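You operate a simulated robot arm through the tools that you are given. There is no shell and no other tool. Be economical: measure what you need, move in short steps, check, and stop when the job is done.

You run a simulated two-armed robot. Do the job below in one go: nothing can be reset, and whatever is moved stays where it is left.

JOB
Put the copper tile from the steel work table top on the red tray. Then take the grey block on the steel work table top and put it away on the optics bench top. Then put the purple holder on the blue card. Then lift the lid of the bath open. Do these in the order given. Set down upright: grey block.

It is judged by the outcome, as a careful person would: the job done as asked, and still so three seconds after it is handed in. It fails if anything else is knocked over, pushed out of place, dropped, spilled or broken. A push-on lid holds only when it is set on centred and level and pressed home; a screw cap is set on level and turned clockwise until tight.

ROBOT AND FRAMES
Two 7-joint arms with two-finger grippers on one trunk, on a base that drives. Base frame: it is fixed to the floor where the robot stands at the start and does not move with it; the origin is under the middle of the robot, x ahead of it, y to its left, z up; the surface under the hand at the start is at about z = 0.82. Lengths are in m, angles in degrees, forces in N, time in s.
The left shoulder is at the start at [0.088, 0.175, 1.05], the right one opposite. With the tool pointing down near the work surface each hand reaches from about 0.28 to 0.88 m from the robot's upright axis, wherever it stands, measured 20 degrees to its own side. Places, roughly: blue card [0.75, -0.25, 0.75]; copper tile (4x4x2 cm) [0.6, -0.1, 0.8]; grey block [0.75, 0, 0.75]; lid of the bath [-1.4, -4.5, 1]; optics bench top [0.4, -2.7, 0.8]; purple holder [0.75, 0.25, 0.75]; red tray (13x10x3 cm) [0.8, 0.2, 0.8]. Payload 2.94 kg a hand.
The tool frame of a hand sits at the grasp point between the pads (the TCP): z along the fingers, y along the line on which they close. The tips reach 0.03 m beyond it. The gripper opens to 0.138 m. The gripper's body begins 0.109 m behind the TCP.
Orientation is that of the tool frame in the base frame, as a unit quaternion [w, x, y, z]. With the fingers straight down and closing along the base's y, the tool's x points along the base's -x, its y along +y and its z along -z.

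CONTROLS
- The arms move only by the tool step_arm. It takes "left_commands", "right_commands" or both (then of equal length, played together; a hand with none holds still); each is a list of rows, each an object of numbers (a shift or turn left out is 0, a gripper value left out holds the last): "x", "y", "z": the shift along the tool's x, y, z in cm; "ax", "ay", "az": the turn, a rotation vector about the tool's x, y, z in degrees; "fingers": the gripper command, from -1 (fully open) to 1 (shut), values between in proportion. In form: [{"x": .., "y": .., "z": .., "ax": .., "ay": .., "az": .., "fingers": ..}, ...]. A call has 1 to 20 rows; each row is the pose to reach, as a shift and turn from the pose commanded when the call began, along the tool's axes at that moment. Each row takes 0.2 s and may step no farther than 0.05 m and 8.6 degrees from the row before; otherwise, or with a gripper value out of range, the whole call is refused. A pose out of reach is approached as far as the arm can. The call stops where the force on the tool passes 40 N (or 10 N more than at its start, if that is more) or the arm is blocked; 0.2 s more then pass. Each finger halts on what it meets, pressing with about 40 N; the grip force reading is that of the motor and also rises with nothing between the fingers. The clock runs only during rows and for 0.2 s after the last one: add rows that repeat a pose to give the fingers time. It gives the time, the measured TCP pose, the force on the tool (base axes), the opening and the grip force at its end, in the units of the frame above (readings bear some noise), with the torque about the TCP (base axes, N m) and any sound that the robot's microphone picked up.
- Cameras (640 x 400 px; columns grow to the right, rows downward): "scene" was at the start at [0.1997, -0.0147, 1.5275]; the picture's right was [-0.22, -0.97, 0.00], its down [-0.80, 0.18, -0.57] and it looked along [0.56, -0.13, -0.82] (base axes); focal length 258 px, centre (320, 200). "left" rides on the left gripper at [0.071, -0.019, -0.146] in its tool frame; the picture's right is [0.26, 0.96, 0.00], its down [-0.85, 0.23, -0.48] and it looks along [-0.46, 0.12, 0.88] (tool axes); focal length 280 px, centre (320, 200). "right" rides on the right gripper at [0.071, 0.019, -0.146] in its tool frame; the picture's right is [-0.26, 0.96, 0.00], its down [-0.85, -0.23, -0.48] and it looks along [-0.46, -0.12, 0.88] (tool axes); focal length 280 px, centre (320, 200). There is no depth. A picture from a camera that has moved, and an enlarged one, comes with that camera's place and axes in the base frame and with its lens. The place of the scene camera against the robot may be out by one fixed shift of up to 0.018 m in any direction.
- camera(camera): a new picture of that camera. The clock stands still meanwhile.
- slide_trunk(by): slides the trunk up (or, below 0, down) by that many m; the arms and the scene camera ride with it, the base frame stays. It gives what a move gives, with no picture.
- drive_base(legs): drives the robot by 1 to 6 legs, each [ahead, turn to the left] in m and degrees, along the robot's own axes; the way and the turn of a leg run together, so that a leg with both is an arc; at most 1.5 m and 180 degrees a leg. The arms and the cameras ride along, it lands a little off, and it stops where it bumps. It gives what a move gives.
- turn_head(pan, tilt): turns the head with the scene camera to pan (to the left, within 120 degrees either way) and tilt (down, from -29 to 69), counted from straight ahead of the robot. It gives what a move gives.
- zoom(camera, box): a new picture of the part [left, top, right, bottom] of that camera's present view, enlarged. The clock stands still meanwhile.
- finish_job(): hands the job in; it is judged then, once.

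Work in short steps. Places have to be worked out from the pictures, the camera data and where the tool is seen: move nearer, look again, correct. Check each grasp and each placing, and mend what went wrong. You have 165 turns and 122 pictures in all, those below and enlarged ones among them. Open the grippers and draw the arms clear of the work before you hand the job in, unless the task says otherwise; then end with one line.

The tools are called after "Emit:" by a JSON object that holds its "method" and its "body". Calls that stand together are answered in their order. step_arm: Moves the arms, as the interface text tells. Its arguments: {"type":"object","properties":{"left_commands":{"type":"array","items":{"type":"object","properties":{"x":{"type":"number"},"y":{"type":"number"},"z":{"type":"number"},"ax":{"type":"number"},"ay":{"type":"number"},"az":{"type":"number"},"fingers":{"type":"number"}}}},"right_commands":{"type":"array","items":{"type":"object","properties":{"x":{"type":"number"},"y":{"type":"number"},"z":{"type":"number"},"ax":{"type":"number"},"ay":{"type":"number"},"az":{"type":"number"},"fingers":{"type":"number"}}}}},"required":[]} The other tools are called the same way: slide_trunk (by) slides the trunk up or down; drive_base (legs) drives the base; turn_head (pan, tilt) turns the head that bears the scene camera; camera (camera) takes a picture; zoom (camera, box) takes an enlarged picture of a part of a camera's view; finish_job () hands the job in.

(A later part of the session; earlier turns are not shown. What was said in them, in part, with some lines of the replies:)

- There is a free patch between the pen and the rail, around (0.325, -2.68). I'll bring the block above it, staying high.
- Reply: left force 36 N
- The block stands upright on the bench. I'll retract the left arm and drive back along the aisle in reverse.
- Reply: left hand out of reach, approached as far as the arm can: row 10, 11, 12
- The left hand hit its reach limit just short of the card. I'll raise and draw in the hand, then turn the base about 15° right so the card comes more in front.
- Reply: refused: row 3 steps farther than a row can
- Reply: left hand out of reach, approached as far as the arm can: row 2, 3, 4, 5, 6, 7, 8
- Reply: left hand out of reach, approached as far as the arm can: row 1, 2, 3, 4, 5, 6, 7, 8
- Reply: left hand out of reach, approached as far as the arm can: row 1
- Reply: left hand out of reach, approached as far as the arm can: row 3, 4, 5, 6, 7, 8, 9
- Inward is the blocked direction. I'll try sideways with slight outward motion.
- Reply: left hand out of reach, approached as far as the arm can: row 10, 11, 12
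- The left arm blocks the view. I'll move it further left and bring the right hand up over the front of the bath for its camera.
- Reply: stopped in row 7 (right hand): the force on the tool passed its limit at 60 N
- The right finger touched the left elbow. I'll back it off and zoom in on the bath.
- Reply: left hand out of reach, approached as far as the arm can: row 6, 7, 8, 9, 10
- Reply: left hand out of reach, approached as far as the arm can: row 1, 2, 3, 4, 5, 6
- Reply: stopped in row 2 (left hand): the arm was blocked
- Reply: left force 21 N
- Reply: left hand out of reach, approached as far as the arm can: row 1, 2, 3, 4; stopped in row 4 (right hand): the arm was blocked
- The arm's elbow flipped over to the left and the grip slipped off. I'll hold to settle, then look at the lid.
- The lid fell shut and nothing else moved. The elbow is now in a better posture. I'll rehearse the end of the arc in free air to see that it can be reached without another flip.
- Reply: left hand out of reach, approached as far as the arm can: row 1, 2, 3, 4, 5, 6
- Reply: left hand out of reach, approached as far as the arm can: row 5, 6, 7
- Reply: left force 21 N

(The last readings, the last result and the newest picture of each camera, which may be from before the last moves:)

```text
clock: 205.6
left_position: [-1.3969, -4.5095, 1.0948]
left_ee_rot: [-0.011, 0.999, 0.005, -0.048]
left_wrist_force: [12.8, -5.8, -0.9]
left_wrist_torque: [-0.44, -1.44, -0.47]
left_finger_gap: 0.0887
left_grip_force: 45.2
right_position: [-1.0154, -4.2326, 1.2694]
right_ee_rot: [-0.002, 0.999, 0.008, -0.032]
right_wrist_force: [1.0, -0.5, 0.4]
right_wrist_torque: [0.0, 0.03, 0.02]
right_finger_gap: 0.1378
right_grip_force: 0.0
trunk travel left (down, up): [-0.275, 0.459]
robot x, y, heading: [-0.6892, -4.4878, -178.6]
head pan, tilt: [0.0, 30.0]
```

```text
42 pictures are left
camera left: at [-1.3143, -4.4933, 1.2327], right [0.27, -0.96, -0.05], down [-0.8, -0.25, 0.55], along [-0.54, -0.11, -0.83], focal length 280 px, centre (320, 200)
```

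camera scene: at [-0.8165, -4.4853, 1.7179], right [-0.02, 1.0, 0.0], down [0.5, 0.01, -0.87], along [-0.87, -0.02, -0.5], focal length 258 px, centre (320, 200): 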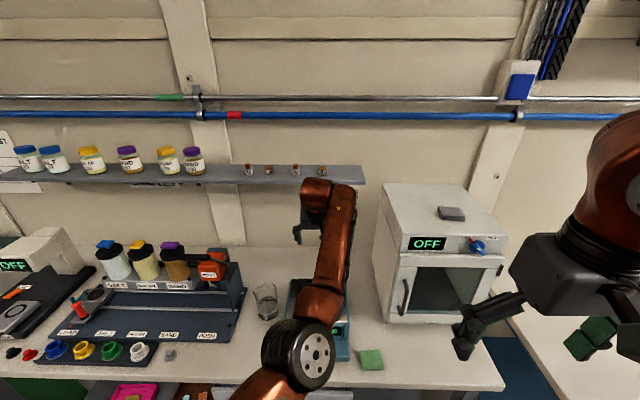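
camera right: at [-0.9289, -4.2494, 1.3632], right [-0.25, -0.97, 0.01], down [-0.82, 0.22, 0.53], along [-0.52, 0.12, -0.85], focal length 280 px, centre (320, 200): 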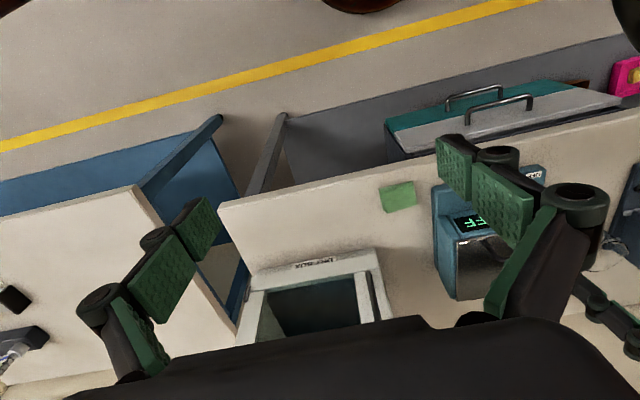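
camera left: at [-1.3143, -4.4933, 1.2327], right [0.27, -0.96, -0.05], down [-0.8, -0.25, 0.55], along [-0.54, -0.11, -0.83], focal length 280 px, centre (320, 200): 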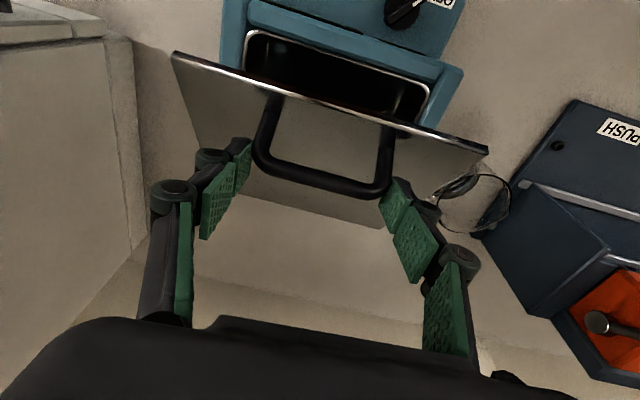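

The lid is at about 30°. I'll continue to about 60° with the hand tilting progressively.

Emit:
{"method": "step_arm", "body": {"left_commands": [{"x": -1.05, "z": -1.0, "ay": -4}, {"x": -2.4, "z": -1.9, "ay": -8}, {"x": -3.8, "z": -2.7, "ay": -12}, {"x": -5.2, "z": -3.4, "ay": -15}, {"x": -6.7, "z": -3.9, "ay": -18}, {"x": -6.7, "z": -3.9, "ay": -18}]}}

Emit:
{"method": "camera", "body": {"camera": "left"}}

Emit:
{"method": "camera", "body": {"camera": "scene"}}

```text
clock: 207.0
left_position: [-1.4633, -4.5122, 1.1391]
left_ee_rot: [-0.01, 0.979, 0.009, -0.205]
left_wrist_force: [-0.6, 1.1, -0.2]
left_wrist_torque: [-0.02, 0.01, -0.01]
left_finger_gap: 0.0
left_grip_force: 28.3
right_position: [-1.0163, -4.2319, 1.2706]
right_ee_rot: [-0.001, 0.999, 0.007, -0.031]
right_wrist_force: [0.2, 0.9, 0.0]
right_wrist_torque: [-0.02, 0.01, -0.01]
right_finger_gap: 0.1379
right_grip_force: 0.0
trunk travel left (down, up): [-0.275, 0.459]
robot x, y, heading: [-0.6899, -4.4848, -178.9]
head pan, tilt: [0.0, 30.0]
```

```text
41 pictures are left
camera left: at [-1.3411, -4.4934, 1.2441], right [0.25, -0.96, -0.13], down [-0.58, -0.25, 0.77], along [-0.77, -0.12, -0.62], focal length 280 px, centre (320, 200)
```

left: 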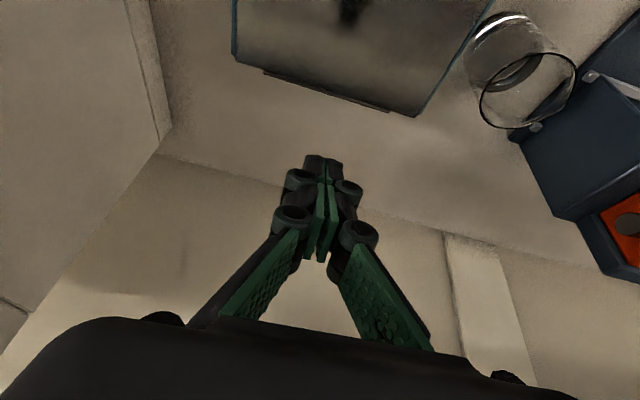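

```text
40 pictures are left
camera scene: at [-0.8741, -4.487, 1.6161], right [-0.02, 1.0, 0.0], down [0.5, 0.01, -0.87], along [-0.87, -0.02, -0.5], focal length 258 px, centre (320, 200)
```

scene: 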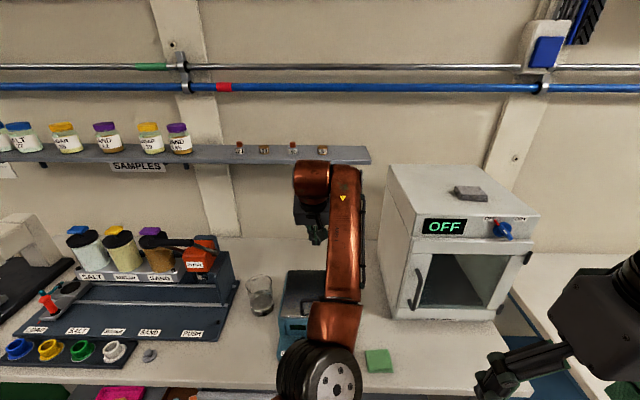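

The grip slid off because my arc was slightly too wide. Fitting the measured points puts the hinge at (-1.523, 0.972) with a radius of 0.175. I'll open, go back above the handle and retry with the corrected arc.

Emit:
{"method": "step_arm", "body": {"left_commands": [{"x": 1, "fingers": -0.7}, {"x": 3, "z": 0.4, "ay": 6}, {"x": 6, "z": 0.8, "ay": 12}, {"x": 9, "z": 1.2, "ay": 18}, {"x": 12, "z": 1.7, "ay": 23.5}, {"x": 12.75, "z": 1.95, "ay": 23.5}, {"x": 12.75, "z": 1.95, "ay": 23.5}]}}

Emit:
{"method": "camera", "body": {"camera": "left"}}

```text
clock: 208.6
left_position: [-1.3526, -4.509, 1.0699]
left_ee_rot: [-0.011, 1.0, 0.005, 0.0]
left_wrist_force: [-0.1, 0.6, -0.1]
left_wrist_torque: [-0.04, 0.02, 0.01]
left_finger_gap: 0.1173
left_grip_force: 0.1
right_position: [-1.0159, -4.2317, 1.2695]
right_ee_rot: [-0.002, 0.999, 0.007, -0.031]
right_wrist_force: [-0.9, 0.7, 0.4]
right_wrist_torque: [0.01, 0.03, 0.01]
right_finger_gap: 0.138
right_grip_force: 0.0
trunk travel left (down, up): [-0.275, 0.459]
robot x, y, heading: [-0.6918, -4.4854, -178.9]
head pan, tilt: [0.0, 30.0]
```

```text
39 pictures are left
camera left: at [-1.2824, -4.4918, 1.2154], right [0.27, -0.96, -0.02], down [-0.85, -0.25, 0.47], along [-0.46, -0.11, -0.88], focal length 280 px, centre (320, 200)
```

left: 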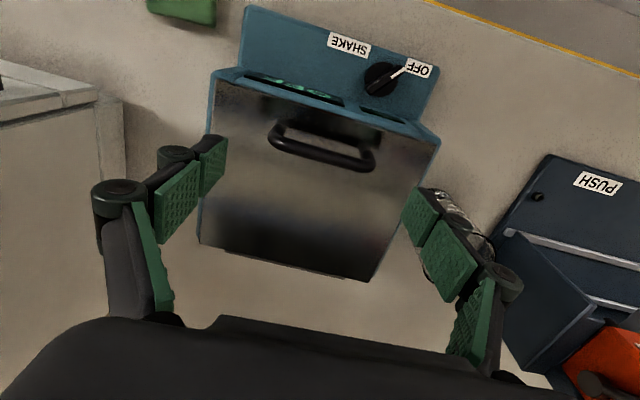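

I'll descend with small y and roll corrections, then close.

Emit:
{"method": "step_arm", "body": {"left_commands": [{"z": 2, "y": 0.3, "ax": -1.2}, {"z": 4, "y": 0.3, "ax": -1.2}, {"z": 6.2, "y": 0.3, "ax": -1.2}, {"z": 6.2, "y": 0.3, "ax": -1.2}, {"z": 6.2, "y": 0.3, "ax": -1.2, "fingers": -0.2}, {"z": 6.2, "y": 0.3, "ax": -1.2, "fingers": 0.2}, {"z": 6.2, "y": 0.3, "ax": -1.2, "fingers": 1}, {"z": 6.2, "y": 0.3, "ax": -1.2}, {"z": 6.2, "y": 0.3, "ax": -1.2}, {"z": 6.2, "y": 0.3, "ax": -1.2}, {"z": 6.2, "y": 0.3, "ax": -1.2}]}}

```text
clock: 211.0
left_position: [-1.3521, -4.5094, 1.0083]
left_ee_rot: [-0.001, 1.0, 0.005, -0.002]
left_wrist_force: [-1.9, 5.8, 2.8]
left_wrist_torque: [0.43, 0.12, -0.1]
left_finger_gap: 0.0896
left_grip_force: 45.9
right_position: [-1.017, -4.2321, 1.2689]
right_ee_rot: [0.0, 0.999, 0.007, -0.031]
right_wrist_force: [-0.3, -0.3, 0.2]
right_wrist_torque: [0.01, 0.01, 0.0]
right_finger_gap: 0.138
right_grip_force: 0.0
trunk travel left (down, up): [-0.275, 0.459]
robot x, y, heading: [-0.687, -4.4854, -178.7]
head pan, tilt: [0.0, 30.0]
```

Good, the forces are low. I'll lift along the corrected arc to 30°.

Emit:
{"method": "step_arm", "body": {"left_commands": [{"x": -0.4, "z": -1.47, "ay": -1}, {"x": -0.9, "z": -2.91, "ay": -2}, {"x": -1.54, "z": -4.3, "ay": -3}, {"x": -2.29, "z": -5.62, "ay": -5}, {"x": -3.16, "z": -6.88, "ay": -7}, {"x": -4.13, "z": -8.05, "ay": -9}, {"x": -4.13, "z": -8.05, "ay": -9}]}}

```text
clock: 212.6
left_position: [-1.3925, -4.5109, 1.09]
left_ee_rot: [0.001, 0.997, 0.004, -0.08]
left_wrist_force: [9.7, 6.4, -1.3]
left_wrist_torque: [0.06, -1.1, 0.1]
left_finger_gap: 0.0891
left_grip_force: 45.1
right_position: [-1.0162, -4.2317, 1.2695]
right_ee_rot: [-0.001, 1.0, 0.007, -0.031]
right_wrist_force: [-0.4, -0.2, -0.3]
right_wrist_torque: [0.01, 0.03, 0.02]
right_finger_gap: 0.1381
right_grip_force: 0.0
trunk travel left (down, up): [-0.275, 0.459]
robot x, y, heading: [-0.6919, -4.4857, -178.5]
head pan, tilt: [0.0, 30.0]
```

The grip holds. On to 50° in the tilted axes.

Emit:
{"method": "step_arm", "body": {"left_commands": [{"x": -0.5, "z": -0.45, "ay": -1}, {"x": -1.13, "z": -0.89, "ay": -2}, {"x": -1.8, "z": -1.3, "ay": -3}, {"x": -2.43, "z": -1.69, "ay": -4}, {"x": -3.1, "z": -2.04, "ay": -5}, {"x": -3.81, "z": -2.36, "ay": -6}, {"x": -3.81, "z": -2.36, "ay": -6}]}}

Emit:
{"method": "camera", "body": {"camera": "left"}}

```text
clock: 214.2
left_position: [-1.4294, -4.5148, 1.1192]
left_ee_rot: [0.0, 0.991, 0.007, -0.132]
left_wrist_force: [0.2, 0.3, -0.6]
left_wrist_torque: [-0.01, -0.01, -0.01]
left_finger_gap: 0.0
left_grip_force: 28.2
right_position: [-1.016, -4.2334, 1.2693]
right_ee_rot: [-0.002, 0.999, 0.007, -0.032]
right_wrist_force: [0.3, -0.1, -0.1]
right_wrist_torque: [-0.04, 0.03, 0.01]
right_finger_gap: 0.138
right_grip_force: 0.1
trunk travel left (down, up): [-0.275, 0.459]
robot x, y, heading: [-0.6875, -4.4855, -178.9]
head pan, tilt: [0.0, 30.0]
```

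```text
38 pictures are left
camera left: at [-1.3244, -4.4929, 1.2409], right [0.27, -0.96, -0.07], down [-0.69, -0.24, 0.68], along [-0.67, -0.13, -0.73], focal length 280 px, centre (320, 200)
```

left: 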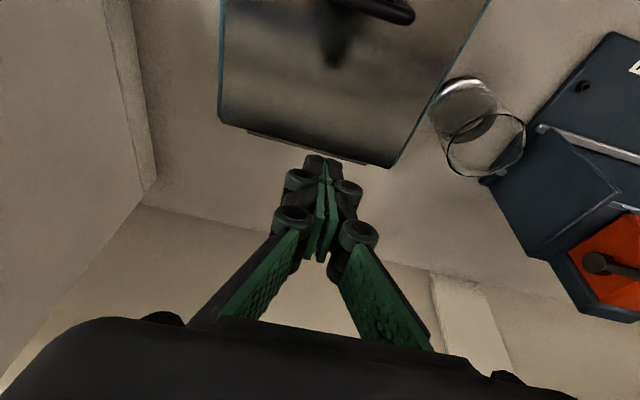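

It slipped at about the same relative angle again. The pads ride off the arch's rounded corners once the lid has turned about 40° against the hand. A pinch across the straight bar, with the hand turned 90°, allows free pivoting. I'll rise, level the hand and turn it.

Emit:
{"method": "step_arm", "body": {"left_commands": [{"z": -3, "ay": 5, "fingers": 0}, {"z": -6, "x": 1, "ay": 10}, {"z": -8, "x": 3, "ay": 15.2}, {"z": -8, "x": 4, "ay": 15.2}, {"z": -8, "x": 4, "ay": 15.2}]}}

Emit:
{"method": "step_arm", "body": {"left_commands": [{"az": 8}, {"az": 16}, {"az": 24}, {"az": 32}, {"az": 40}, {"az": 48}, {"az": 56}, {"az": 64}, {"az": 72}, {"az": 80}, {"az": 88}, {"az": 89}, {"az": 89}]}}

Emit:
{"method": "camera", "body": {"camera": "scene"}}

```text
clock: 215.4
left_position: [-1.3695, -4.5137, 1.1858]
left_ee_rot: [-0.001, 1.0, 0.006, 0.001]
left_wrist_force: [-0.3, 0.8, -0.4]
left_wrist_torque: [0.04, 0.01, -0.01]
left_finger_gap: 0.0687
left_grip_force: 0.0
right_position: [-1.0166, -4.233, 1.2702]
right_ee_rot: [-0.001, 0.999, 0.006, -0.032]
right_wrist_force: [-0.3, 0.5, 0.4]
right_wrist_torque: [0.01, -0.01, 0.04]
right_finger_gap: 0.1381
right_grip_force: 0.1
trunk travel left (down, up): [-0.275, 0.459]
robot x, y, heading: [-0.6898, -4.4841, -178.6]
head pan, tilt: [0.0, 30.0]
```

```text
clock: 218.2
left_position: [-1.368, -4.5116, 1.1841]
left_ee_rot: [-0.001, 0.717, -0.697, 0.001]
left_wrist_force: [-0.3, 0.0, 0.0]
left_wrist_torque: [0.01, -0.02, -0.02]
left_finger_gap: 0.0689
left_grip_force: 0.0
right_position: [-1.0168, -4.233, 1.2694]
right_ee_rot: [-0.001, 1.0, 0.007, -0.031]
right_wrist_force: [0.4, -0.2, 1.5]
right_wrist_torque: [0.04, 0.01, -0.01]
right_finger_gap: 0.1382
right_grip_force: 0.0
trunk travel left (down, up): [-0.275, 0.459]
robot x, y, heading: [-0.691, -4.485, -179.0]
head pan, tilt: [0.0, 30.0]
```

```text
37 pictures are left
camera scene: at [-0.8743, -4.4869, 1.616], right [-0.02, 1.0, 0.0], down [0.5, 0.01, -0.87], along [-0.87, -0.02, -0.5], focal length 258 px, centre (320, 200)
```

scene: 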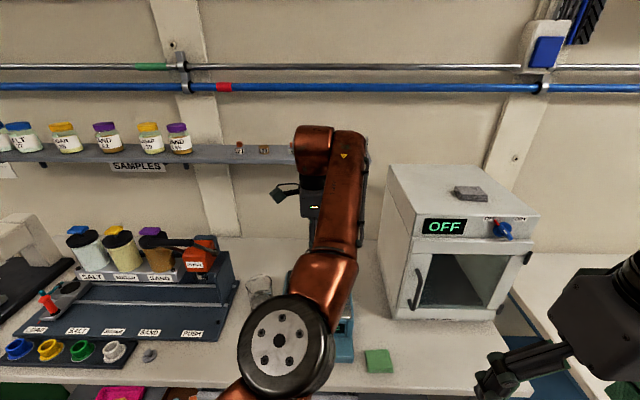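

The turned posture is reachable. I'll rehearse the arc's end (x ≈ -1.50, z ≈ 1.15, tilted 25°) in free air.

Emit:
{"method": "step_arm", "body": {"left_commands": [{"y": 2.5, "z": 0.5, "ax": -5}, {"y": 5, "z": 1.5, "ax": -10}, {"y": 7.5, "z": 2.5, "ax": -15}, {"y": 10, "z": 3.3, "ax": -20}, {"y": 13, "z": 3.5, "ax": -25}, {"y": 13, "z": 3.5, "ax": -25}]}}

```text
clock: 219.6
left_position: [-1.4974, -4.5139, 1.1501]
left_ee_rot: [0.154, 0.7, -0.681, -0.151]
left_wrist_force: [0.6, -0.5, 1.0]
left_wrist_torque: [-0.01, 0.0, 0.02]
left_finger_gap: 0.069
left_grip_force: 0.0
right_position: [-1.0162, -4.2325, 1.2696]
right_ee_rot: [-0.001, 0.999, 0.007, -0.031]
right_wrist_force: [0.2, 0.5, 0.1]
right_wrist_torque: [-0.02, 0.03, -0.02]
right_finger_gap: 0.1382
right_grip_force: 0.1
trunk travel left (down, up): [-0.275, 0.459]
robot x, y, heading: [-0.6882, -4.487, -179.0]
head pan, tilt: [0.0, 30.0]
```

Reachable. I'll go back above the bar, upright, at z ≈ 1.07.

Emit:
{"method": "step_arm", "body": {"left_commands": [{"y": -3, "z": 0, "ax": 5}, {"y": -6, "z": 0.2, "ax": 10}, {"y": -9, "z": 0.4, "ax": 15}, {"y": -12, "z": 0.7, "ax": 20}, {"y": -15, "z": 1.0, "ax": 25}, {"y": -16.6, "x": -0.3, "z": 1.1, "ax": 25}, {"y": -16.6, "x": -0.3, "z": 1.1, "ax": 25}]}}

Emit:
{"method": "camera", "body": {"camera": "left"}}

```text
clock: 221.2
left_position: [-1.3534, -4.5085, 1.0678]
left_ee_rot: [-0.001, 0.717, -0.697, 0.002]
left_wrist_force: [0.0, -0.5, -1.0]
left_wrist_torque: [0.01, -0.01, -0.03]
left_finger_gap: 0.069
left_grip_force: 0.2
right_position: [-1.0178, -4.2327, 1.2699]
right_ee_rot: [-0.001, 1.0, 0.007, -0.03]
right_wrist_force: [0.3, 0.0, -0.3]
right_wrist_torque: [0.01, -0.04, -0.01]
right_finger_gap: 0.1378
right_grip_force: 0.1
trunk travel left (down, up): [-0.275, 0.459]
robot x, y, heading: [-0.6919, -4.4834, -178.8]
head pan, tilt: [0.0, 30.0]
```

```text
36 pictures are left
camera left: at [-1.3346, -4.5775, 1.2134], right [-0.96, -0.29, 0.0], down [-0.26, 0.84, 0.48], along [-0.13, 0.46, -0.88], focal length 280 px, centre (320, 200)
```

left: 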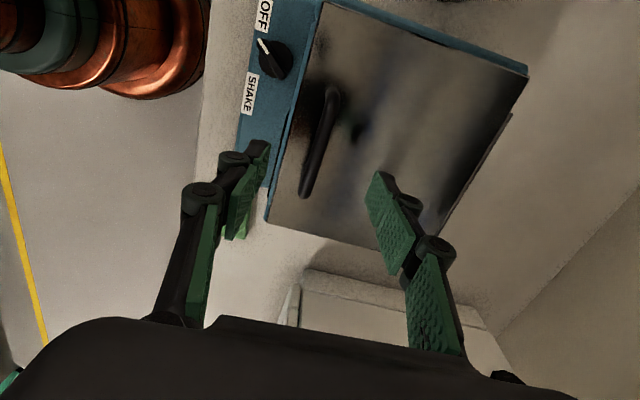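

The bar is centred between the pads. I'll descend to z ≈ 1.018 and pinch it.

Emit:
{"method": "step_arm", "body": {"left_commands": [{"y": -0.2, "z": 2}, {"y": -0.2, "z": 4}, {"y": -0.2, "z": 5}, {"y": -0.2, "z": 5}, {"y": -0.2, "z": 5, "fingers": 0.4}, {"y": -0.2, "z": 5, "fingers": 1}, {"y": -0.2, "z": 5}, {"y": -0.2, "z": 5}, {"y": -0.2, "z": 5}, {"y": -0.2, "z": 5}]}}

Emit:
{"method": "camera", "body": {"camera": "left"}}

```text
clock: 223.4
left_position: [-1.3497, -4.5076, 1.0176]
left_ee_rot: [-0.002, 0.716, -0.698, 0.0]
left_wrist_force: [5.8, -0.3, 0.2]
left_wrist_torque: [0.1, -0.12, -0.96]
left_finger_gap: 0.0103
left_grip_force: 37.0
right_position: [-1.0162, -4.232, 1.2713]
right_ee_rot: [-0.001, 0.999, 0.007, -0.031]
right_wrist_force: [0.8, -0.4, -0.5]
right_wrist_torque: [0.03, -0.01, -0.01]
right_finger_gap: 0.1376
right_grip_force: 0.0
trunk travel left (down, up): [-0.275, 0.459]
robot x, y, heading: [-0.6923, -4.4838, -178.8]
head pan, tilt: [0.0, 30.0]
```

```text
35 pictures are left
camera left: at [-1.3316, -4.5767, 1.1643], right [-0.96, -0.29, 0.0], down [-0.25, 0.84, 0.48], along [-0.13, 0.46, -0.88], focal length 280 px, centre (320, 200)
```

left: 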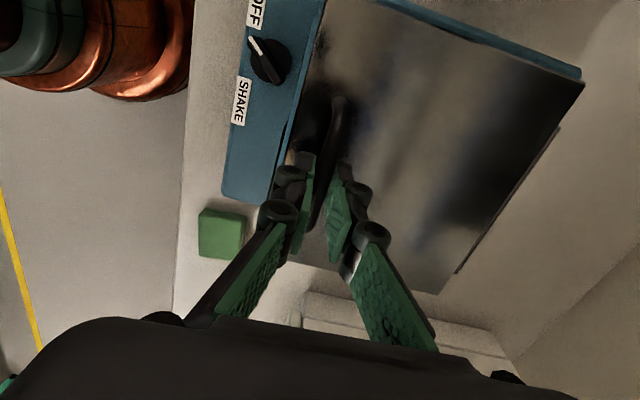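

Pinched the 1 cm bar. I'll lift along the arc to 30° and check.

Emit:
{"method": "step_arm", "body": {"left_commands": [{"y": 0.43, "z": -1.49}, {"y": 0.99, "z": -2.94}, {"y": 1.67, "z": -4.34}, {"y": 2.47, "z": -5.67}, {"y": 3.38, "z": -6.92, "x": -0.1}, {"y": 4.4, "z": -8.1, "x": -0.1}, {"y": 4.4, "z": -8.1, "x": -0.1}]}}

Emit:
{"method": "camera", "body": {"camera": "left"}}

```text
clock: 225.0
left_position: [-1.3991, -4.5065, 1.0974]
left_ee_rot: [-0.003, 0.717, -0.697, 0.002]
left_wrist_force: [-14.0, -2.0, -19.8]
left_wrist_torque: [0.28, 0.08, -0.81]
left_finger_gap: 0.01
left_grip_force: 37.5
right_position: [-1.0218, -4.233, 1.2681]
right_ee_rot: [-0.001, 1.0, 0.007, -0.03]
right_wrist_force: [0.8, -0.4, 0.6]
right_wrist_torque: [0.0, 0.02, -0.04]
right_finger_gap: 0.1379
right_grip_force: 0.0
trunk travel left (down, up): [-0.275, 0.459]
robot x, y, heading: [-0.6888, -4.4842, -178.8]
head pan, tilt: [0.0, 30.0]
```

```text
34 pictures are left
camera left: at [-1.3799, -4.5765, 1.2428], right [-0.96, -0.29, -0.01], down [-0.26, 0.84, 0.48], along [-0.13, 0.46, -0.88], focal length 280 px, centre (320, 200)
```

left: 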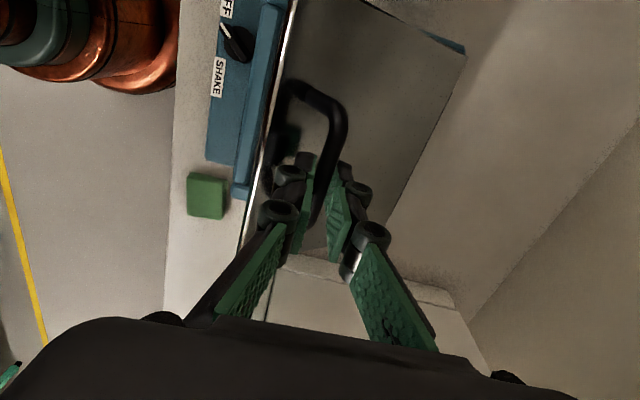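

It's holding. The force shows the true radius is smaller (hinge effectively near x = -1.506), so I'll correct and continue to about 48°.

Emit:
{"method": "step_arm", "body": {"left_commands": [{"y": 0.6, "z": -0.1}, {"y": 1.1, "z": -0.4}, {"y": 1.6, "z": -0.76}, {"y": 2.2, "z": -1.2}, {"y": 2.8, "z": -1.55}, {"y": 3.4, "z": -1.9}, {"y": 4.05, "z": -2.23}, {"y": 4.05, "z": -2.23}]}}

Emit:
{"method": "camera", "body": {"camera": "left"}}

```text
clock: 226.8
left_position: [-1.4458, -4.5087, 1.1323]
left_ee_rot: [-0.002, 0.728, -0.685, -0.025]
left_wrist_force: [-8.2, 11.6, -23.8]
left_wrist_torque: [0.32, 0.05, -0.84]
left_finger_gap: 0.0112
left_grip_force: 37.7
left hand out of reach, approached as far as the arm can: row 6, 7
right_position: [-1.0264, -4.2294, 1.2682]
right_ee_rot: [-0.001, 1.0, 0.006, -0.029]
right_wrist_force: [0.8, -0.7, 0.8]
right_wrist_torque: [-0.03, 0.07, -0.03]
right_finger_gap: 0.1379
right_grip_force: 0.1
trunk travel left (down, up): [-0.275, 0.459]
robot x, y, heading: [-0.6956, -4.4875, -178.7]
head pan, tilt: [0.0, 30.0]
```

```text
33 pictures are left
camera left: at [-1.4194, -4.5838, 1.2735], right [-0.95, -0.32, 0.02], down [-0.26, 0.82, 0.52], along [-0.18, 0.48, -0.86], focal length 280 px, centre (320, 200)
```

left: 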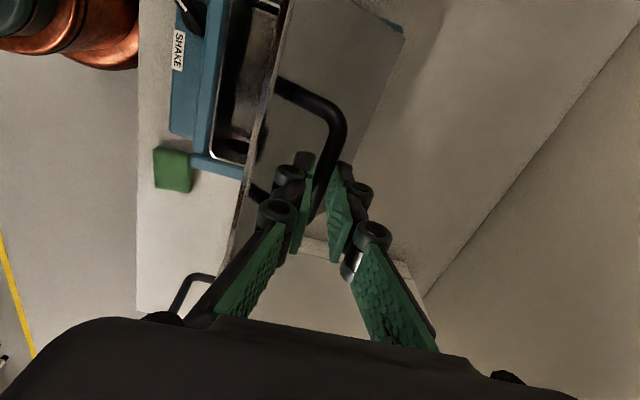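

The lid is at about 50° and the grip is good. The arm is near its outer limit, so I'll tilt the wrist back while continuing.

Emit:
{"method": "step_arm", "body": {"left_commands": [{"ax": -4, "z": 0.2}, {"ax": -8, "z": 0.2, "y": 0.4}, {"ax": -12, "y": 0.9, "z": 0.0}, {"ax": -15, "y": 1.5, "z": -0.3}, {"ax": -18, "y": 2.2, "z": -0.6}, {"ax": -21, "y": 2.9, "z": -0.85}, {"ax": -24, "y": 3.6, "z": -1.05}, {"ax": -27, "y": 4.4, "z": -1.2}, {"ax": -27, "y": 4.4, "z": -1.2}]}}

Emit:
{"method": "camera", "body": {"camera": "left"}}

Emit:
{"method": "camera", "body": {"camera": "scene"}}

```text
clock: 228.8
left_position: [-1.478, -4.5089, 1.1346]
left_ee_rot: [0.166, 0.697, -0.678, -0.163]
left_wrist_force: [1.7, 4.3, 10.7]
left_wrist_torque: [-0.01, 0.07, -0.55]
left_finger_gap: 0.01
left_grip_force: 36.4
right_position: [-1.0156, -4.231, 1.2695]
right_ee_rot: [0.0, 0.999, 0.008, -0.033]
right_wrist_force: [0.0, 0.1, 0.6]
right_wrist_torque: [-0.03, -0.02, -0.02]
right_finger_gap: 0.1381
right_grip_force: 0.0
trunk travel left (down, up): [-0.275, 0.459]
robot x, y, heading: [-0.6892, -4.4833, -179.1]
head pan, tilt: [0.0, 30.0]
```

```text
32 pictures are left
camera left: at [-1.3947, -4.577, 1.2558], right [-0.85, -0.28, 0.44], down [-0.01, 0.85, 0.53], along [-0.52, 0.45, -0.73], focal length 280 px, centre (320, 200)
```

left: 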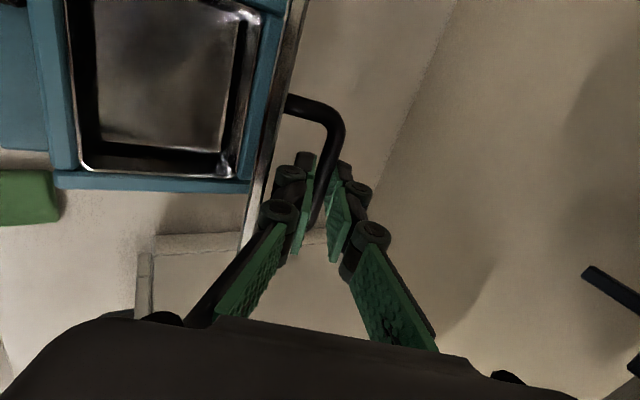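

```text
31 pictures are left
camera scene: at [-0.8728, -4.4861, 1.6162], right [-0.02, 1.0, 0.0], down [0.5, 0.01, -0.87], along [-0.87, -0.02, -0.5], focal length 258 px, centre (320, 200)
```

scene: 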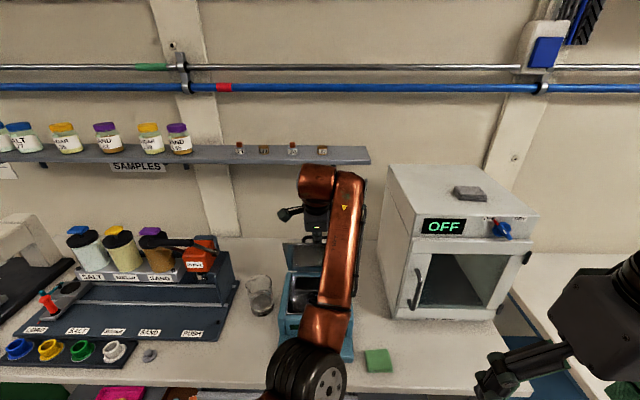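

The lid is at about 65°. To finish past vertical I need the base nearer, and less wrist tilt so the finger clears the lid edge. I'll first untilt 12° in place with a slight pressure relief.

Emit:
{"method": "step_arm", "body": {"left_commands": [{"ax": 3, "z": -0.1, "y": 0.1}, {"ax": 6, "z": -0.2, "y": 0.2}, {"ax": 9, "z": -0.2, "y": 0.3}, {"ax": 12, "z": -0.2, "y": 0.4}, {"ax": 12, "z": -0.2, "y": 0.4}]}}

Emit:
{"method": "camera", "body": {"camera": "left"}}

```text
clock: 230.0
left_position: [-1.4827, -4.5084, 1.1344]
left_ee_rot: [0.091, 0.711, -0.692, -0.089]
left_wrist_force: [0.1, 4.6, -9.3]
left_wrist_torque: [-0.02, -0.11, -0.56]
left_finger_gap: 0.01
left_grip_force: 37.1
right_position: [-1.0188, -4.2316, 1.2691]
right_ee_rot: [-0.001, 1.0, 0.007, -0.031]
right_wrist_force: [-0.3, 0.2, -0.4]
right_wrist_torque: [0.03, -0.04, -0.03]
right_finger_gap: 0.1381
right_grip_force: 0.2
trunk travel left (down, up): [-0.275, 0.459]
robot x, y, heading: [-0.6906, -4.4826, -178.6]
head pan, tilt: [0.0, 30.0]
```

```text
30 pictures are left
camera left: at [-1.4265, -4.578, 1.2714], right [-0.93, -0.29, 0.24], down [-0.13, 0.84, 0.52], along [-0.35, 0.45, -0.82], focal length 280 px, centre (320, 200)
```

left: 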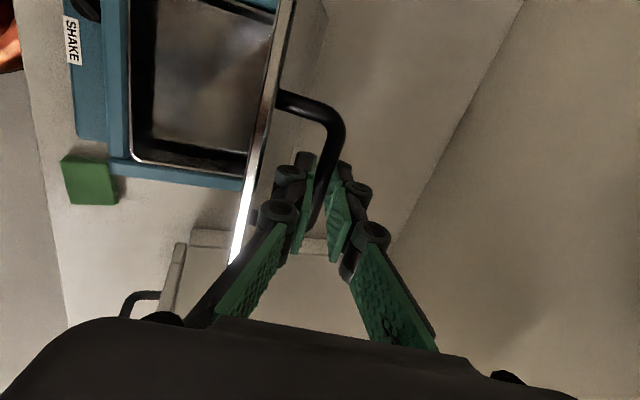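

It's holding well at about 70°. I'll drive the base forward 4 cm, carrying the handle back along the nearly flat top of its arc.

Emit:
{"method": "drive_base", "body": {"legs": [[0.04, 0]]}}

Emit:
{"method": "camera", "body": {"camera": "left"}}

```text
clock: 230.9
left_position: [-1.5266, -4.5093, 1.1344]
left_ee_rot: [0.086, 0.713, -0.691, -0.084]
left_wrist_force: [4.4, 0.6, -26.4]
left_wrist_torque: [-0.14, -0.21, -0.56]
left_finger_gap: 0.0101
left_grip_force: 37.4
right_position: [-1.0558, -4.2321, 1.2697]
right_ee_rot: [-0.001, 0.999, 0.008, -0.032]
right_wrist_force: [-0.1, -0.3, 0.1]
right_wrist_torque: [-0.02, 0.0, -0.01]
right_finger_gap: 0.1379
right_grip_force: 0.0
trunk travel left (down, up): [-0.275, 0.459]
robot x, y, heading: [-0.7305, -4.487, -178.7]
head pan, tilt: [0.0, 30.0]
```

```text
29 pictures are left
camera left: at [-1.4725, -4.5777, 1.2714], right [-0.93, -0.29, 0.23], down [-0.14, 0.84, 0.52], along [-0.35, 0.45, -0.82], focal length 280 px, centre (320, 200)
```

left: 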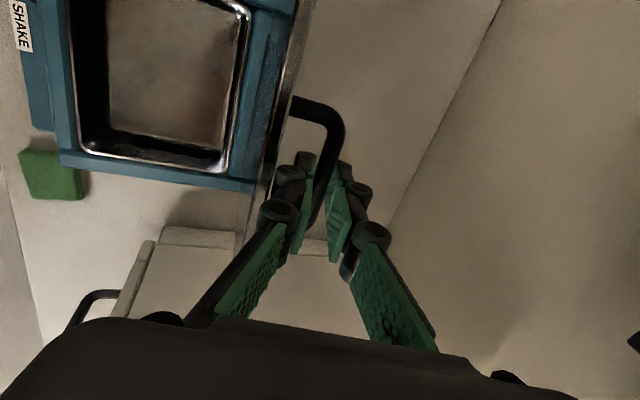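

The lid is about 80° open. I'll relieve the downward pull and untilt slightly, then drive 3 cm more.

Emit:
{"method": "step_arm", "body": {"left_commands": [{"z": 0.2, "ax": 1.5}, {"z": 0.4, "ax": 3}, {"z": 0.4, "ax": 3}]}}

Emit:
{"method": "drive_base", "body": {"legs": [[0.03, 0]]}}

```text
clock: 231.7
left_position: [-1.5093, -4.5076, 1.1434]
left_ee_rot: [0.074, 0.714, -0.692, -0.075]
left_wrist_force: [0.5, 9.1, 5.2]
left_wrist_torque: [-0.23, -0.05, -0.82]
left_finger_gap: 0.0105
left_grip_force: 37.7
right_position: [-1.0353, -4.2321, 1.2729]
right_ee_rot: [-0.002, 0.999, 0.007, -0.042]
right_wrist_force: [3.0, -0.4, 1.7]
right_wrist_torque: [0.01, 0.35, 0.01]
right_finger_gap: 0.138
right_grip_force: 0.0
trunk travel left (down, up): [-0.275, 0.459]
robot x, y, heading: [-0.7298, -4.4865, -178.9]
head pan, tilt: [0.0, 30.0]
```

```text
clock: 232.6
left_position: [-1.5407, -4.5079, 1.1381]
left_ee_rot: [0.073, 0.714, -0.693, -0.071]
left_wrist_force: [6.4, 12.0, -13.6]
left_wrist_torque: [-0.61, -1.08, -0.57]
left_finger_gap: 0.0108
left_grip_force: 37.6
right_position: [-1.0653, -4.231, 1.2728]
right_ee_rot: [-0.001, 0.999, 0.007, -0.04]
right_wrist_force: [-0.2, 0.6, -0.7]
right_wrist_torque: [0.05, -0.04, 0.0]
right_finger_gap: 0.1378
right_grip_force: 0.1
trunk travel left (down, up): [-0.275, 0.459]
robot x, y, heading: [-0.7617, -4.4882, -178.5]
head pan, tilt: [0.0, 30.0]
```

I'll advance with the arm a further 2.5 cm, untilting a little, and look.

Emit:
{"method": "step_arm", "body": {"left_commands": [{"y": 0.8, "z": 0.3, "ax": 1}, {"y": 1.6, "z": 0.5, "ax": 2}, {"y": 2.4, "z": 0.8, "ax": 3}, {"y": 2.4, "z": 0.8, "ax": 3}]}}

Emit:
{"method": "camera", "body": {"camera": "left"}}

Emit:
{"method": "camera", "body": {"camera": "scene"}}

```text
clock: 233.6
left_position: [-1.5428, -4.5079, 1.1373]
left_ee_rot: [0.064, 0.716, -0.691, -0.07]
left_wrist_force: [9.3, 20.0, -24.1]
left_wrist_torque: [0.01, -0.44, -0.87]
left_finger_gap: 0.0107
left_grip_force: 37.6
left hand out of reach, approached as far as the arm can: row 1, 2, 3, 4
right_position: [-1.0656, -4.2309, 1.2712]
right_ee_rot: [0.001, 0.999, 0.008, -0.041]
right_wrist_force: [-0.2, -0.7, -0.4]
right_wrist_torque: [0.02, 0.04, 0.02]
right_finger_gap: 0.138
right_grip_force: 0.2
trunk travel left (down, up): [-0.275, 0.459]
robot x, y, heading: [-0.7612, -4.4845, -179.1]
head pan, tilt: [0.0, 30.0]
```

```text
28 pictures are left
camera left: at [-1.4949, -4.5785, 1.2761], right [-0.94, -0.29, 0.18], down [-0.16, 0.84, 0.52], along [-0.31, 0.46, -0.83], focal length 280 px, centre (320, 200)
```

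left: 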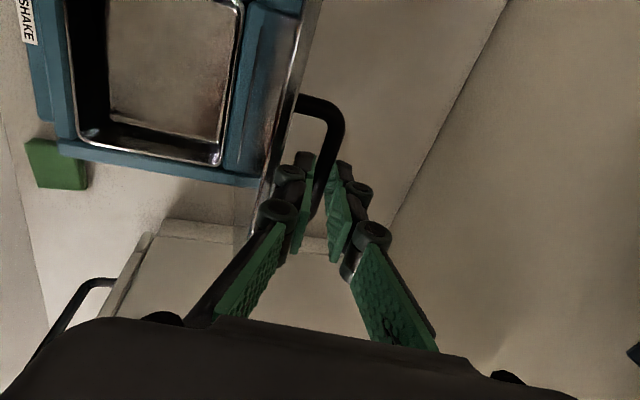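

```text
27 pictures are left
camera scene: at [-0.9464, -4.4845, 1.6156], right [-0.02, 1.0, 0.0], down [0.5, 0.01, -0.87], along [-0.87, -0.02, -0.5], focal length 258 px, centre (320, 200)
```

scene: 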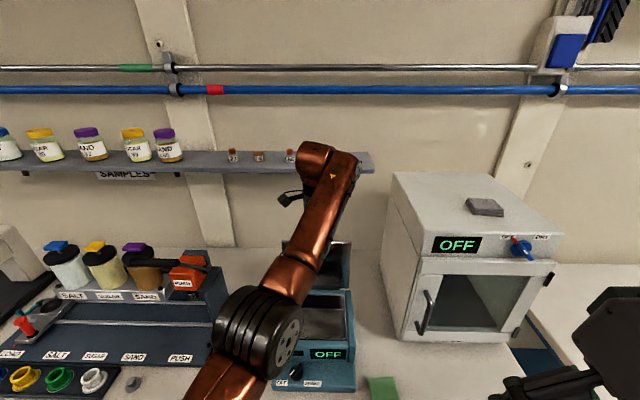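

The lid is near 87°. I'll drive 3 cm more to carry it past vertical, then check the force and picture.

Emit:
{"method": "drive_base", "body": {"legs": [[0.03, 0]]}}

Emit:
{"method": "camera", "body": {"camera": "left"}}

```text
clock: 234.3
left_position: [-1.5451, -4.5076, 1.1373]
left_ee_rot: [0.059, 0.714, -0.694, -0.069]
left_wrist_force: [0.0, 3.5, -0.7]
left_wrist_torque: [-0.95, -0.16, -0.63]
left_finger_gap: 0.0102
left_grip_force: 38.0
right_position: [-1.0706, -4.232, 1.2721]
right_ee_rot: [-0.001, 0.999, 0.007, -0.04]
right_wrist_force: [1.0, -0.3, 0.1]
right_wrist_torque: [-0.03, 0.01, -0.01]
right_finger_gap: 0.1382
right_grip_force: 0.1
trunk travel left (down, up): [-0.275, 0.459]
robot x, y, heading: [-0.7665, -4.4878, -179.0]
head pan, tilt: [0.0, 30.0]
stopped in leg 1: the force on the tool passed its limit at 46 N (the readings are from after the stop); the commanded pose is now the measured one
```

```text
26 pictures are left
camera left: at [-1.4992, -4.5792, 1.2757], right [-0.94, -0.29, 0.17], down [-0.16, 0.84, 0.52], along [-0.29, 0.46, -0.84], focal length 280 px, centre (320, 200)
```

left: 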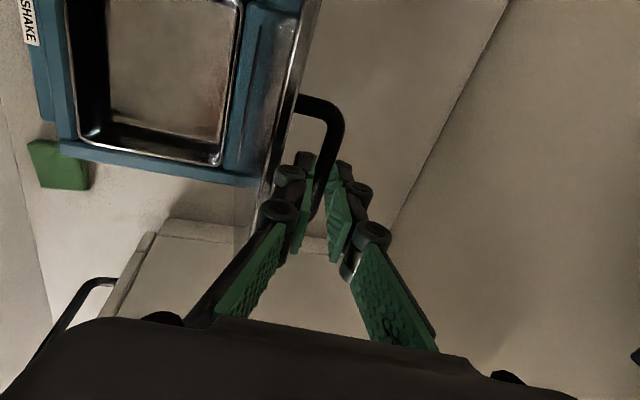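

The lid seems balanced near vertical (almost zero force). I'll open the fingers slightly, still straddling the bar, to see which way it wants to go.

Emit:
{"method": "step_arm", "body": {"left_commands": [{"fingers": 0.72}, {"fingers": 0.6}, {"fingers": 0.6}, {"fingers": 0.6}]}}

Emit:
{"method": "camera", "body": {"camera": "left"}}

```text
clock: 235.3
left_position: [-1.5456, -4.5097, 1.1358]
left_ee_rot: [0.059, 0.715, -0.694, -0.069]
left_wrist_force: [0.7, 0.0, -0.5]
left_wrist_torque: [-0.02, -0.01, 0.02]
left_finger_gap: 0.0275
left_grip_force: 0.0
right_position: [-1.0729, -4.2338, 1.273]
right_ee_rot: [-0.002, 0.999, 0.007, -0.04]
right_wrist_force: [0.2, 0.5, 0.0]
right_wrist_torque: [-0.05, 0.03, 0.01]
right_finger_gap: 0.1381
right_grip_force: 0.0
trunk travel left (down, up): [-0.275, 0.459]
robot x, y, heading: [-0.7667, -4.4856, -178.8]
head pan, tilt: [0.0, 30.0]
```

```text
25 pictures are left
camera left: at [-1.4999, -4.5808, 1.2749], right [-0.94, -0.29, 0.17], down [-0.16, 0.84, 0.52], along [-0.29, 0.46, -0.83], focal length 280 px, centre (320, 200)
```

left: 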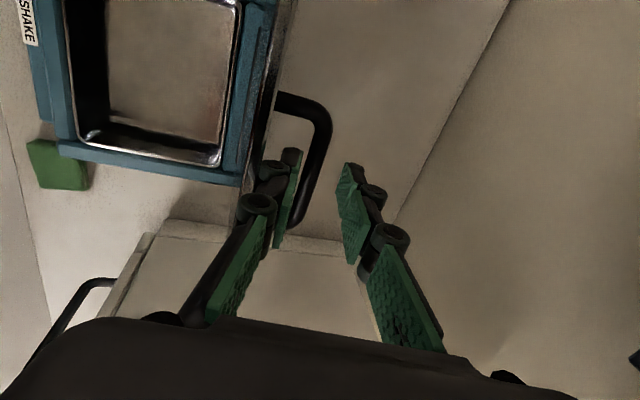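

The bar leans on the robot-side finger, so the lid still wants to close slightly. The left hand supports it there. I'll bring the right hand, closed and turned 90°, to push the lid's right part from the robot side past vertical.

Emit:
{"method": "step_arm", "body": {"right_commands": [{"az": -8, "fingers": 1}, {"az": -16}, {"az": -24}, {"az": -32}, {"az": -40}, {"az": -48}, {"az": -56}, {"az": -64}, {"az": -72}, {"az": -80}, {"az": -88}, {"az": -88}]}}

Emit:
{"method": "camera", "body": {"camera": "scene"}}

```text
clock: 237.9
left_position: [-1.5459, -4.5093, 1.1359]
left_ee_rot: [0.059, 0.714, -0.694, -0.068]
left_wrist_force: [-0.2, 0.3, -0.3]
left_wrist_torque: [-0.07, 0.04, 0.0]
left_finger_gap: 0.0275
left_grip_force: 0.1
right_position: [-1.0176, -4.3045, 1.2203]
right_ee_rot: [-0.029, 0.713, 0.7, -0.028]
right_wrist_force: [-0.3, 0.2, 0.6]
right_wrist_torque: [-0.01, 0.02, 0.0]
right_finger_gap: 0.0
right_grip_force: 28.0
right hand out of reach, approached as far as the arm can: row 7, 8, 9, 10, 11, 12
trunk travel left (down, up): [-0.275, 0.459]
robot x, y, heading: [-0.7681, -4.4846, -178.8]
head pan, tilt: [0.0, 30.0]
```

```text
24 pictures are left
camera scene: at [-0.9515, -4.4876, 1.6161], right [-0.02, 1.0, 0.0], down [0.5, 0.01, -0.87], along [-0.87, -0.02, -0.5], focal length 258 px, centre (320, 200)
```

scene: 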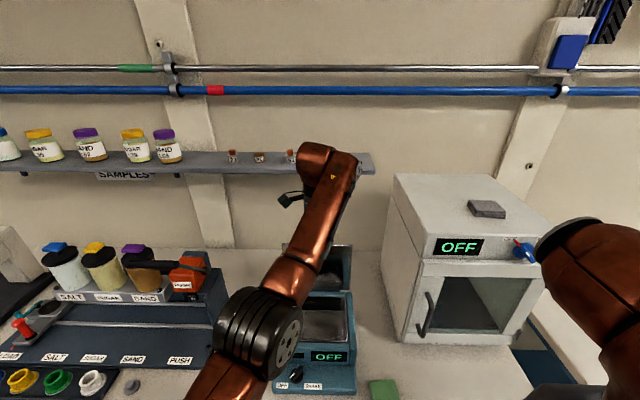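

The right arm would meet the left wrist there, so I'll leave it clear. Instead I'll raise the left hand 2 cm, so only the fingertips hold the bar and the knuckle clears the lid edge. Then I'll re-pinch.

Emit:
{"method": "step_arm", "body": {"left_commands": [{"z": -0.7}, {"z": -1.4}, {"z": -2.0}, {"z": -2.0, "fingers": 1}, {"z": -2.0}, {"z": -2.0}, {"z": -2.0}]}}

Emit:
{"method": "camera", "body": {"camera": "left"}}

```text
clock: 239.5
left_position: [-1.5421, -4.5098, 1.1546]
left_ee_rot: [0.059, 0.715, -0.693, -0.069]
left_wrist_force: [-0.1, -0.4, -0.9]
left_wrist_torque: [-0.03, 0.01, -0.03]
left_finger_gap: 0.0
left_grip_force: 29.3
right_position: [-1.0168, -4.305, 1.2213]
right_ee_rot: [-0.029, 0.714, 0.699, -0.027]
right_wrist_force: [0.9, 0.8, -0.4]
right_wrist_torque: [0.02, -0.02, -0.02]
right_finger_gap: 0.0
right_grip_force: 28.1
trunk travel left (down, up): [-0.275, 0.459]
robot x, y, heading: [-0.7658, -4.4839, -178.6]
head pan, tilt: [0.0, 30.0]
```

```text
23 pictures are left
camera left: at [-1.4963, -4.5809, 1.2947], right [-0.94, -0.29, 0.17], down [-0.16, 0.84, 0.52], along [-0.29, 0.47, -0.83], focal length 280 px, centre (320, 200)
```

left: 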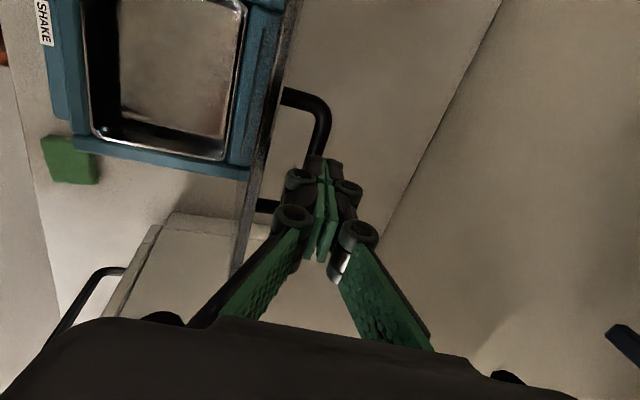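

The fingers closed without catching the bar, yet the lid stays up. I'll zoom in to see how the bar sits relative to the fingertips.

Emit:
{"method": "zoom", "body": {"camera": "left", "box": [200, 60, 440, 290]}}

Emit:
{"method": "zoom", "body": {"camera": "scene", "box": [240, 140, 400, 280]}}

```text
1.74 times, centred on (320, 175) of left
camera zoom: at [-1.4963, -4.5809, 1.2947], right [-0.94, -0.29, 0.17], down [-0.16, 0.84, 0.52], along [-0.29, 0.47, -0.83], focal length 488 px, centre (320, 244)
```

zoom: 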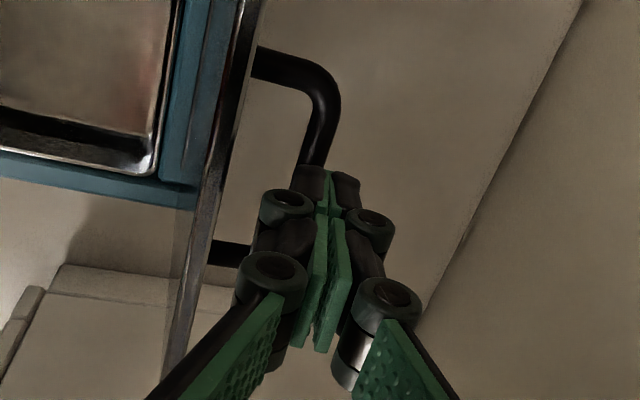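

```text
2.86 times, centred on (320, 210) of scene
camera zoom: at [-0.9518, -4.4883, 1.616], right [-0.02, 1.0, 0.0], down [0.5, 0.01, -0.87], along [-0.87, -0.02, -0.5], focal length 738 px, centre (320, 171)
```

zoom: 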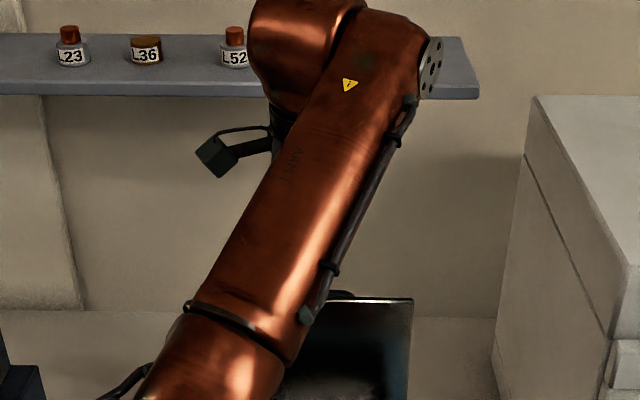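

The bar is below the fingertips and nothing touches it, so the lid stands on its own. I'll lift the hand straight up out of the arch and check that it stays.

Emit:
{"method": "step_arm", "body": {"left_commands": [{"y": 0.35, "z": -1.4}, {"y": 0.65, "z": -2.9}, {"y": 1.0, "z": -4.4}, {"y": 1.3, "z": -5.9}, {"y": 1.8, "z": -8.4}, {"y": 1.8, "z": -8.4}, {"y": 1.8, "z": -8.4}, {"y": 1.8, "z": -8.4}]}}

Emit:
{"method": "camera", "body": {"camera": "left"}}

```text
clock: 241.3
left_position: [-1.5175, -4.5244, 1.2285]
left_ee_rot: [0.06, 0.715, -0.693, -0.07]
left_wrist_force: [0.1, -0.4, 0.0]
left_wrist_torque: [0.0, -0.04, 0.02]
left_finger_gap: 0.0
left_grip_force: 28.6
left hand out of reach, approached as far as the arm can: row 2, 3, 4, 5, 6, 7, 8
right_position: [-1.0186, -4.3062, 1.2226]
right_ee_rot: [-0.029, 0.714, 0.699, -0.027]
right_wrist_force: [1.0, -1.4, 1.0]
right_wrist_torque: [0.05, -0.06, 0.01]
right_finger_gap: 0.0001
right_grip_force: 27.5
trunk travel left (down, up): [-0.275, 0.459]
robot x, y, heading: [-0.7709, -4.4885, -178.8]
head pan, tilt: [0.0, 30.0]
```

```text
20 pictures are left
camera left: at [-1.4716, -4.5964, 1.3679], right [-0.94, -0.29, 0.17], down [-0.17, 0.83, 0.53], along [-0.3, 0.47, -0.83], focal length 280 px, centre (320, 200)
```

left: 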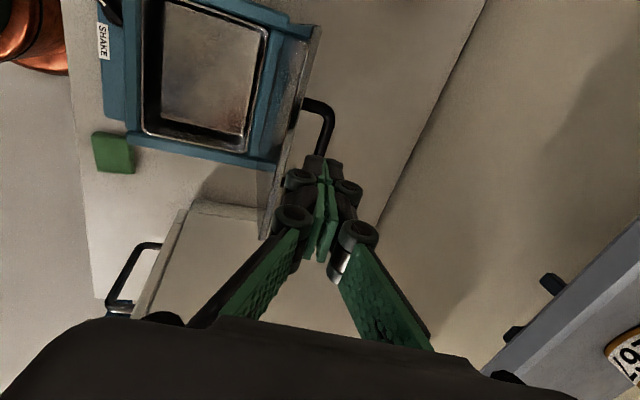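

The lid stands open by itself. I'll raise the trunk 8 cm so the hand clears it, then draw the left arm back.

Emit:
{"method": "slide_trunk", "body": {"by": 0.08}}

Emit:
{"method": "step_arm", "body": {"left_commands": [{"y": -3}, {"y": -6}, {"y": -9}, {"y": -12}, {"y": -12}]}}

Emit:
{"method": "camera", "body": {"camera": "left"}}

```text
clock: 242.5
left_position: [-1.4891, -4.5236, 1.3505]
left_ee_rot: [0.08, 0.713, -0.691, -0.089]
left_wrist_force: [-0.9, -0.4, 0.2]
left_wrist_torque: [-0.01, -0.06, 0.02]
left_finger_gap: 0.0
left_grip_force: 28.4
right_position: [-0.9904, -4.3065, 1.3143]
right_ee_rot: [-0.046, 0.713, 0.698, -0.046]
right_wrist_force: [-0.1, -0.3, -0.2]
right_wrist_torque: [0.01, -0.05, -0.02]
right_finger_gap: 0.0001
right_grip_force: 28.7
trunk travel left (down, up): [-0.355, 0.379]
robot x, y, heading: [-0.7681, -4.4879, -179.0]
head pan, tilt: [0.0, 30.0]
```

```text
clock: 243.7
left_position: [-1.4769, -4.5223, 1.3496]
left_ee_rot: [0.081, 0.712, -0.692, -0.09]
left_wrist_force: [0.3, 0.1, -0.4]
left_wrist_torque: [-0.02, -0.01, 0.03]
left_finger_gap: 0.0001
left_grip_force: 28.4
left hand out of reach, approached as far as the arm can: row 1, 2, 3, 4, 5
right_position: [-0.9899, -4.307, 1.3149]
right_ee_rot: [-0.046, 0.714, 0.697, -0.047]
right_wrist_force: [-0.4, 0.4, 0.5]
right_wrist_torque: [0.0, 0.0, 0.03]
right_finger_gap: 0.0003
right_grip_force: 28.7
trunk travel left (down, up): [-0.355, 0.379]
robot x, y, heading: [-0.7691, -4.4866, -179.0]
head pan, tilt: [0.0, 30.0]
```

```text
19 pictures are left
camera left: at [-1.4227, -4.5948, 1.4845], right [-0.93, -0.29, 0.23], down [-0.13, 0.84, 0.53], along [-0.34, 0.46, -0.82], focal length 280 px, centre (320, 200)
```

left: 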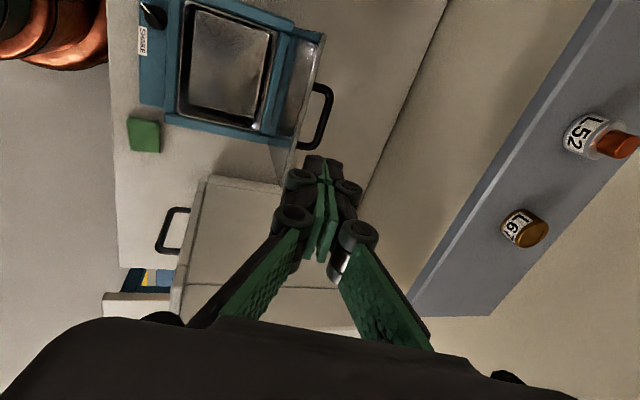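

The lid remains open. The hand is well above it (tips ≈ 1.32), so I'll back the robot away 0.4 m.

Emit:
{"method": "drive_base", "body": {"legs": [[-0.4, 0]]}}

Emit:
{"method": "step_arm", "body": {"left_commands": [{"z": 0, "fingers": -0.5}, {"z": 0}, {"z": 0}, {"z": 0}, {"z": 0}, {"z": 0}, {"z": 0}, {"z": 0}], "right_commands": [{"z": 0, "fingers": -0.5}, {"z": 0}, {"z": 0}, {"z": 0}, {"z": 0}, {"z": 0}, {"z": 0}, {"z": 0}]}}

Emit:
{"method": "camera", "body": {"camera": "scene"}}

Emit:
{"method": "camera", "body": {"camera": "left"}}

```text
clock: 246.2
left_position: [-1.0708, -4.5156, 1.3487]
left_ee_rot: [0.081, 0.712, -0.691, -0.09]
left_wrist_force: [-0.8, -0.6, -0.5]
left_wrist_torque: [-0.02, 0.03, -0.02]
left_finger_gap: 0.0
left_grip_force: 28.9
right_position: [-0.5846, -4.2985, 1.3153]
right_ee_rot: [-0.046, 0.714, 0.697, -0.047]
right_wrist_force: [0.7, -1.0, -0.4]
right_wrist_torque: [0.01, 0.04, 0.02]
right_finger_gap: 0.0003
right_grip_force: 28.3
trunk travel left (down, up): [-0.355, 0.379]
robot x, y, heading: [-0.3616, -4.4777, -178.9]
head pan, tilt: [0.0, 30.0]
```

```text
clock: 248.0
left_position: [-1.072, -4.5149, 1.3479]
left_ee_rot: [0.08, 0.713, -0.691, -0.091]
left_wrist_force: [-0.1, -0.1, -0.5]
left_wrist_torque: [0.01, 0.0, 0.03]
left_finger_gap: 0.1038
left_grip_force: 0.0
right_position: [-0.5843, -4.2998, 1.3158]
right_ee_rot: [-0.047, 0.714, 0.697, -0.046]
right_wrist_force: [0.4, -0.7, 0.0]
right_wrist_torque: [-0.05, -0.03, 0.0]
right_finger_gap: 0.1035
right_grip_force: 0.1
trunk travel left (down, up): [-0.355, 0.379]
robot x, y, heading: [-0.362, -4.4806, -178.9]
head pan, tilt: [0.0, 30.0]
```

```text
18 pictures are left
camera scene: at [-0.498, -4.4792, 1.6976], right [-0.02, 1.0, 0.0], down [0.5, 0.01, -0.87], along [-0.87, -0.02, -0.5], focal length 258 px, centre (320, 200)
```

scene: 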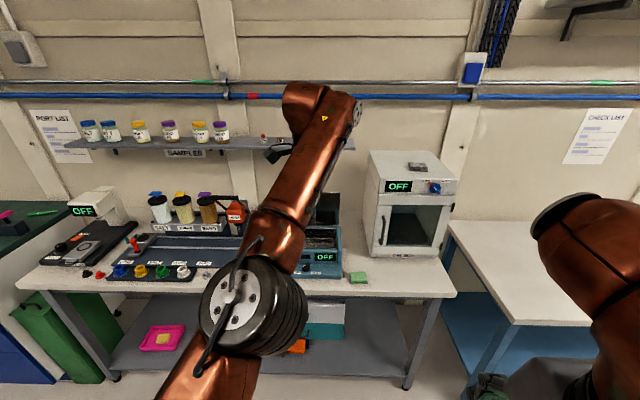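

```text
17 pictures are left
camera left: at [-1.0171, -4.5863, 1.4843], right [-0.93, -0.29, 0.23], down [-0.13, 0.84, 0.53], along [-0.34, 0.46, -0.82], focal length 280 px, centre (320, 200)
```

left: 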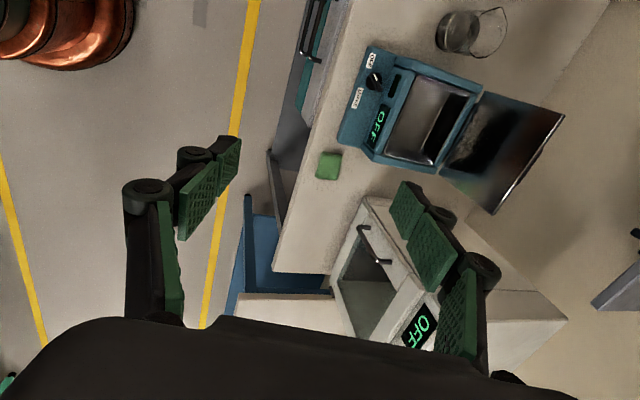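

The lid stands open by itself after several seconds, and the beaker, oven and shelf are undisturbed. The tile, block and holder were each checked in place, and the arms are clear and open. I'll hand in.

Emit:
{"method": "finish_job", "body": {}}

```text
The job is handed in.
```

I did all four parts in order and handed the job in: the copper tile is on the red tray, the grey block is upright on the optics bench, the purple holder is on the blue card, and the bath lid stands open by itself. It took a few tries: the tile slipped once on the first lift, and the lid slipped from the grip and fell shut three times before it stayed open. I saw nothing else moved or damaged.
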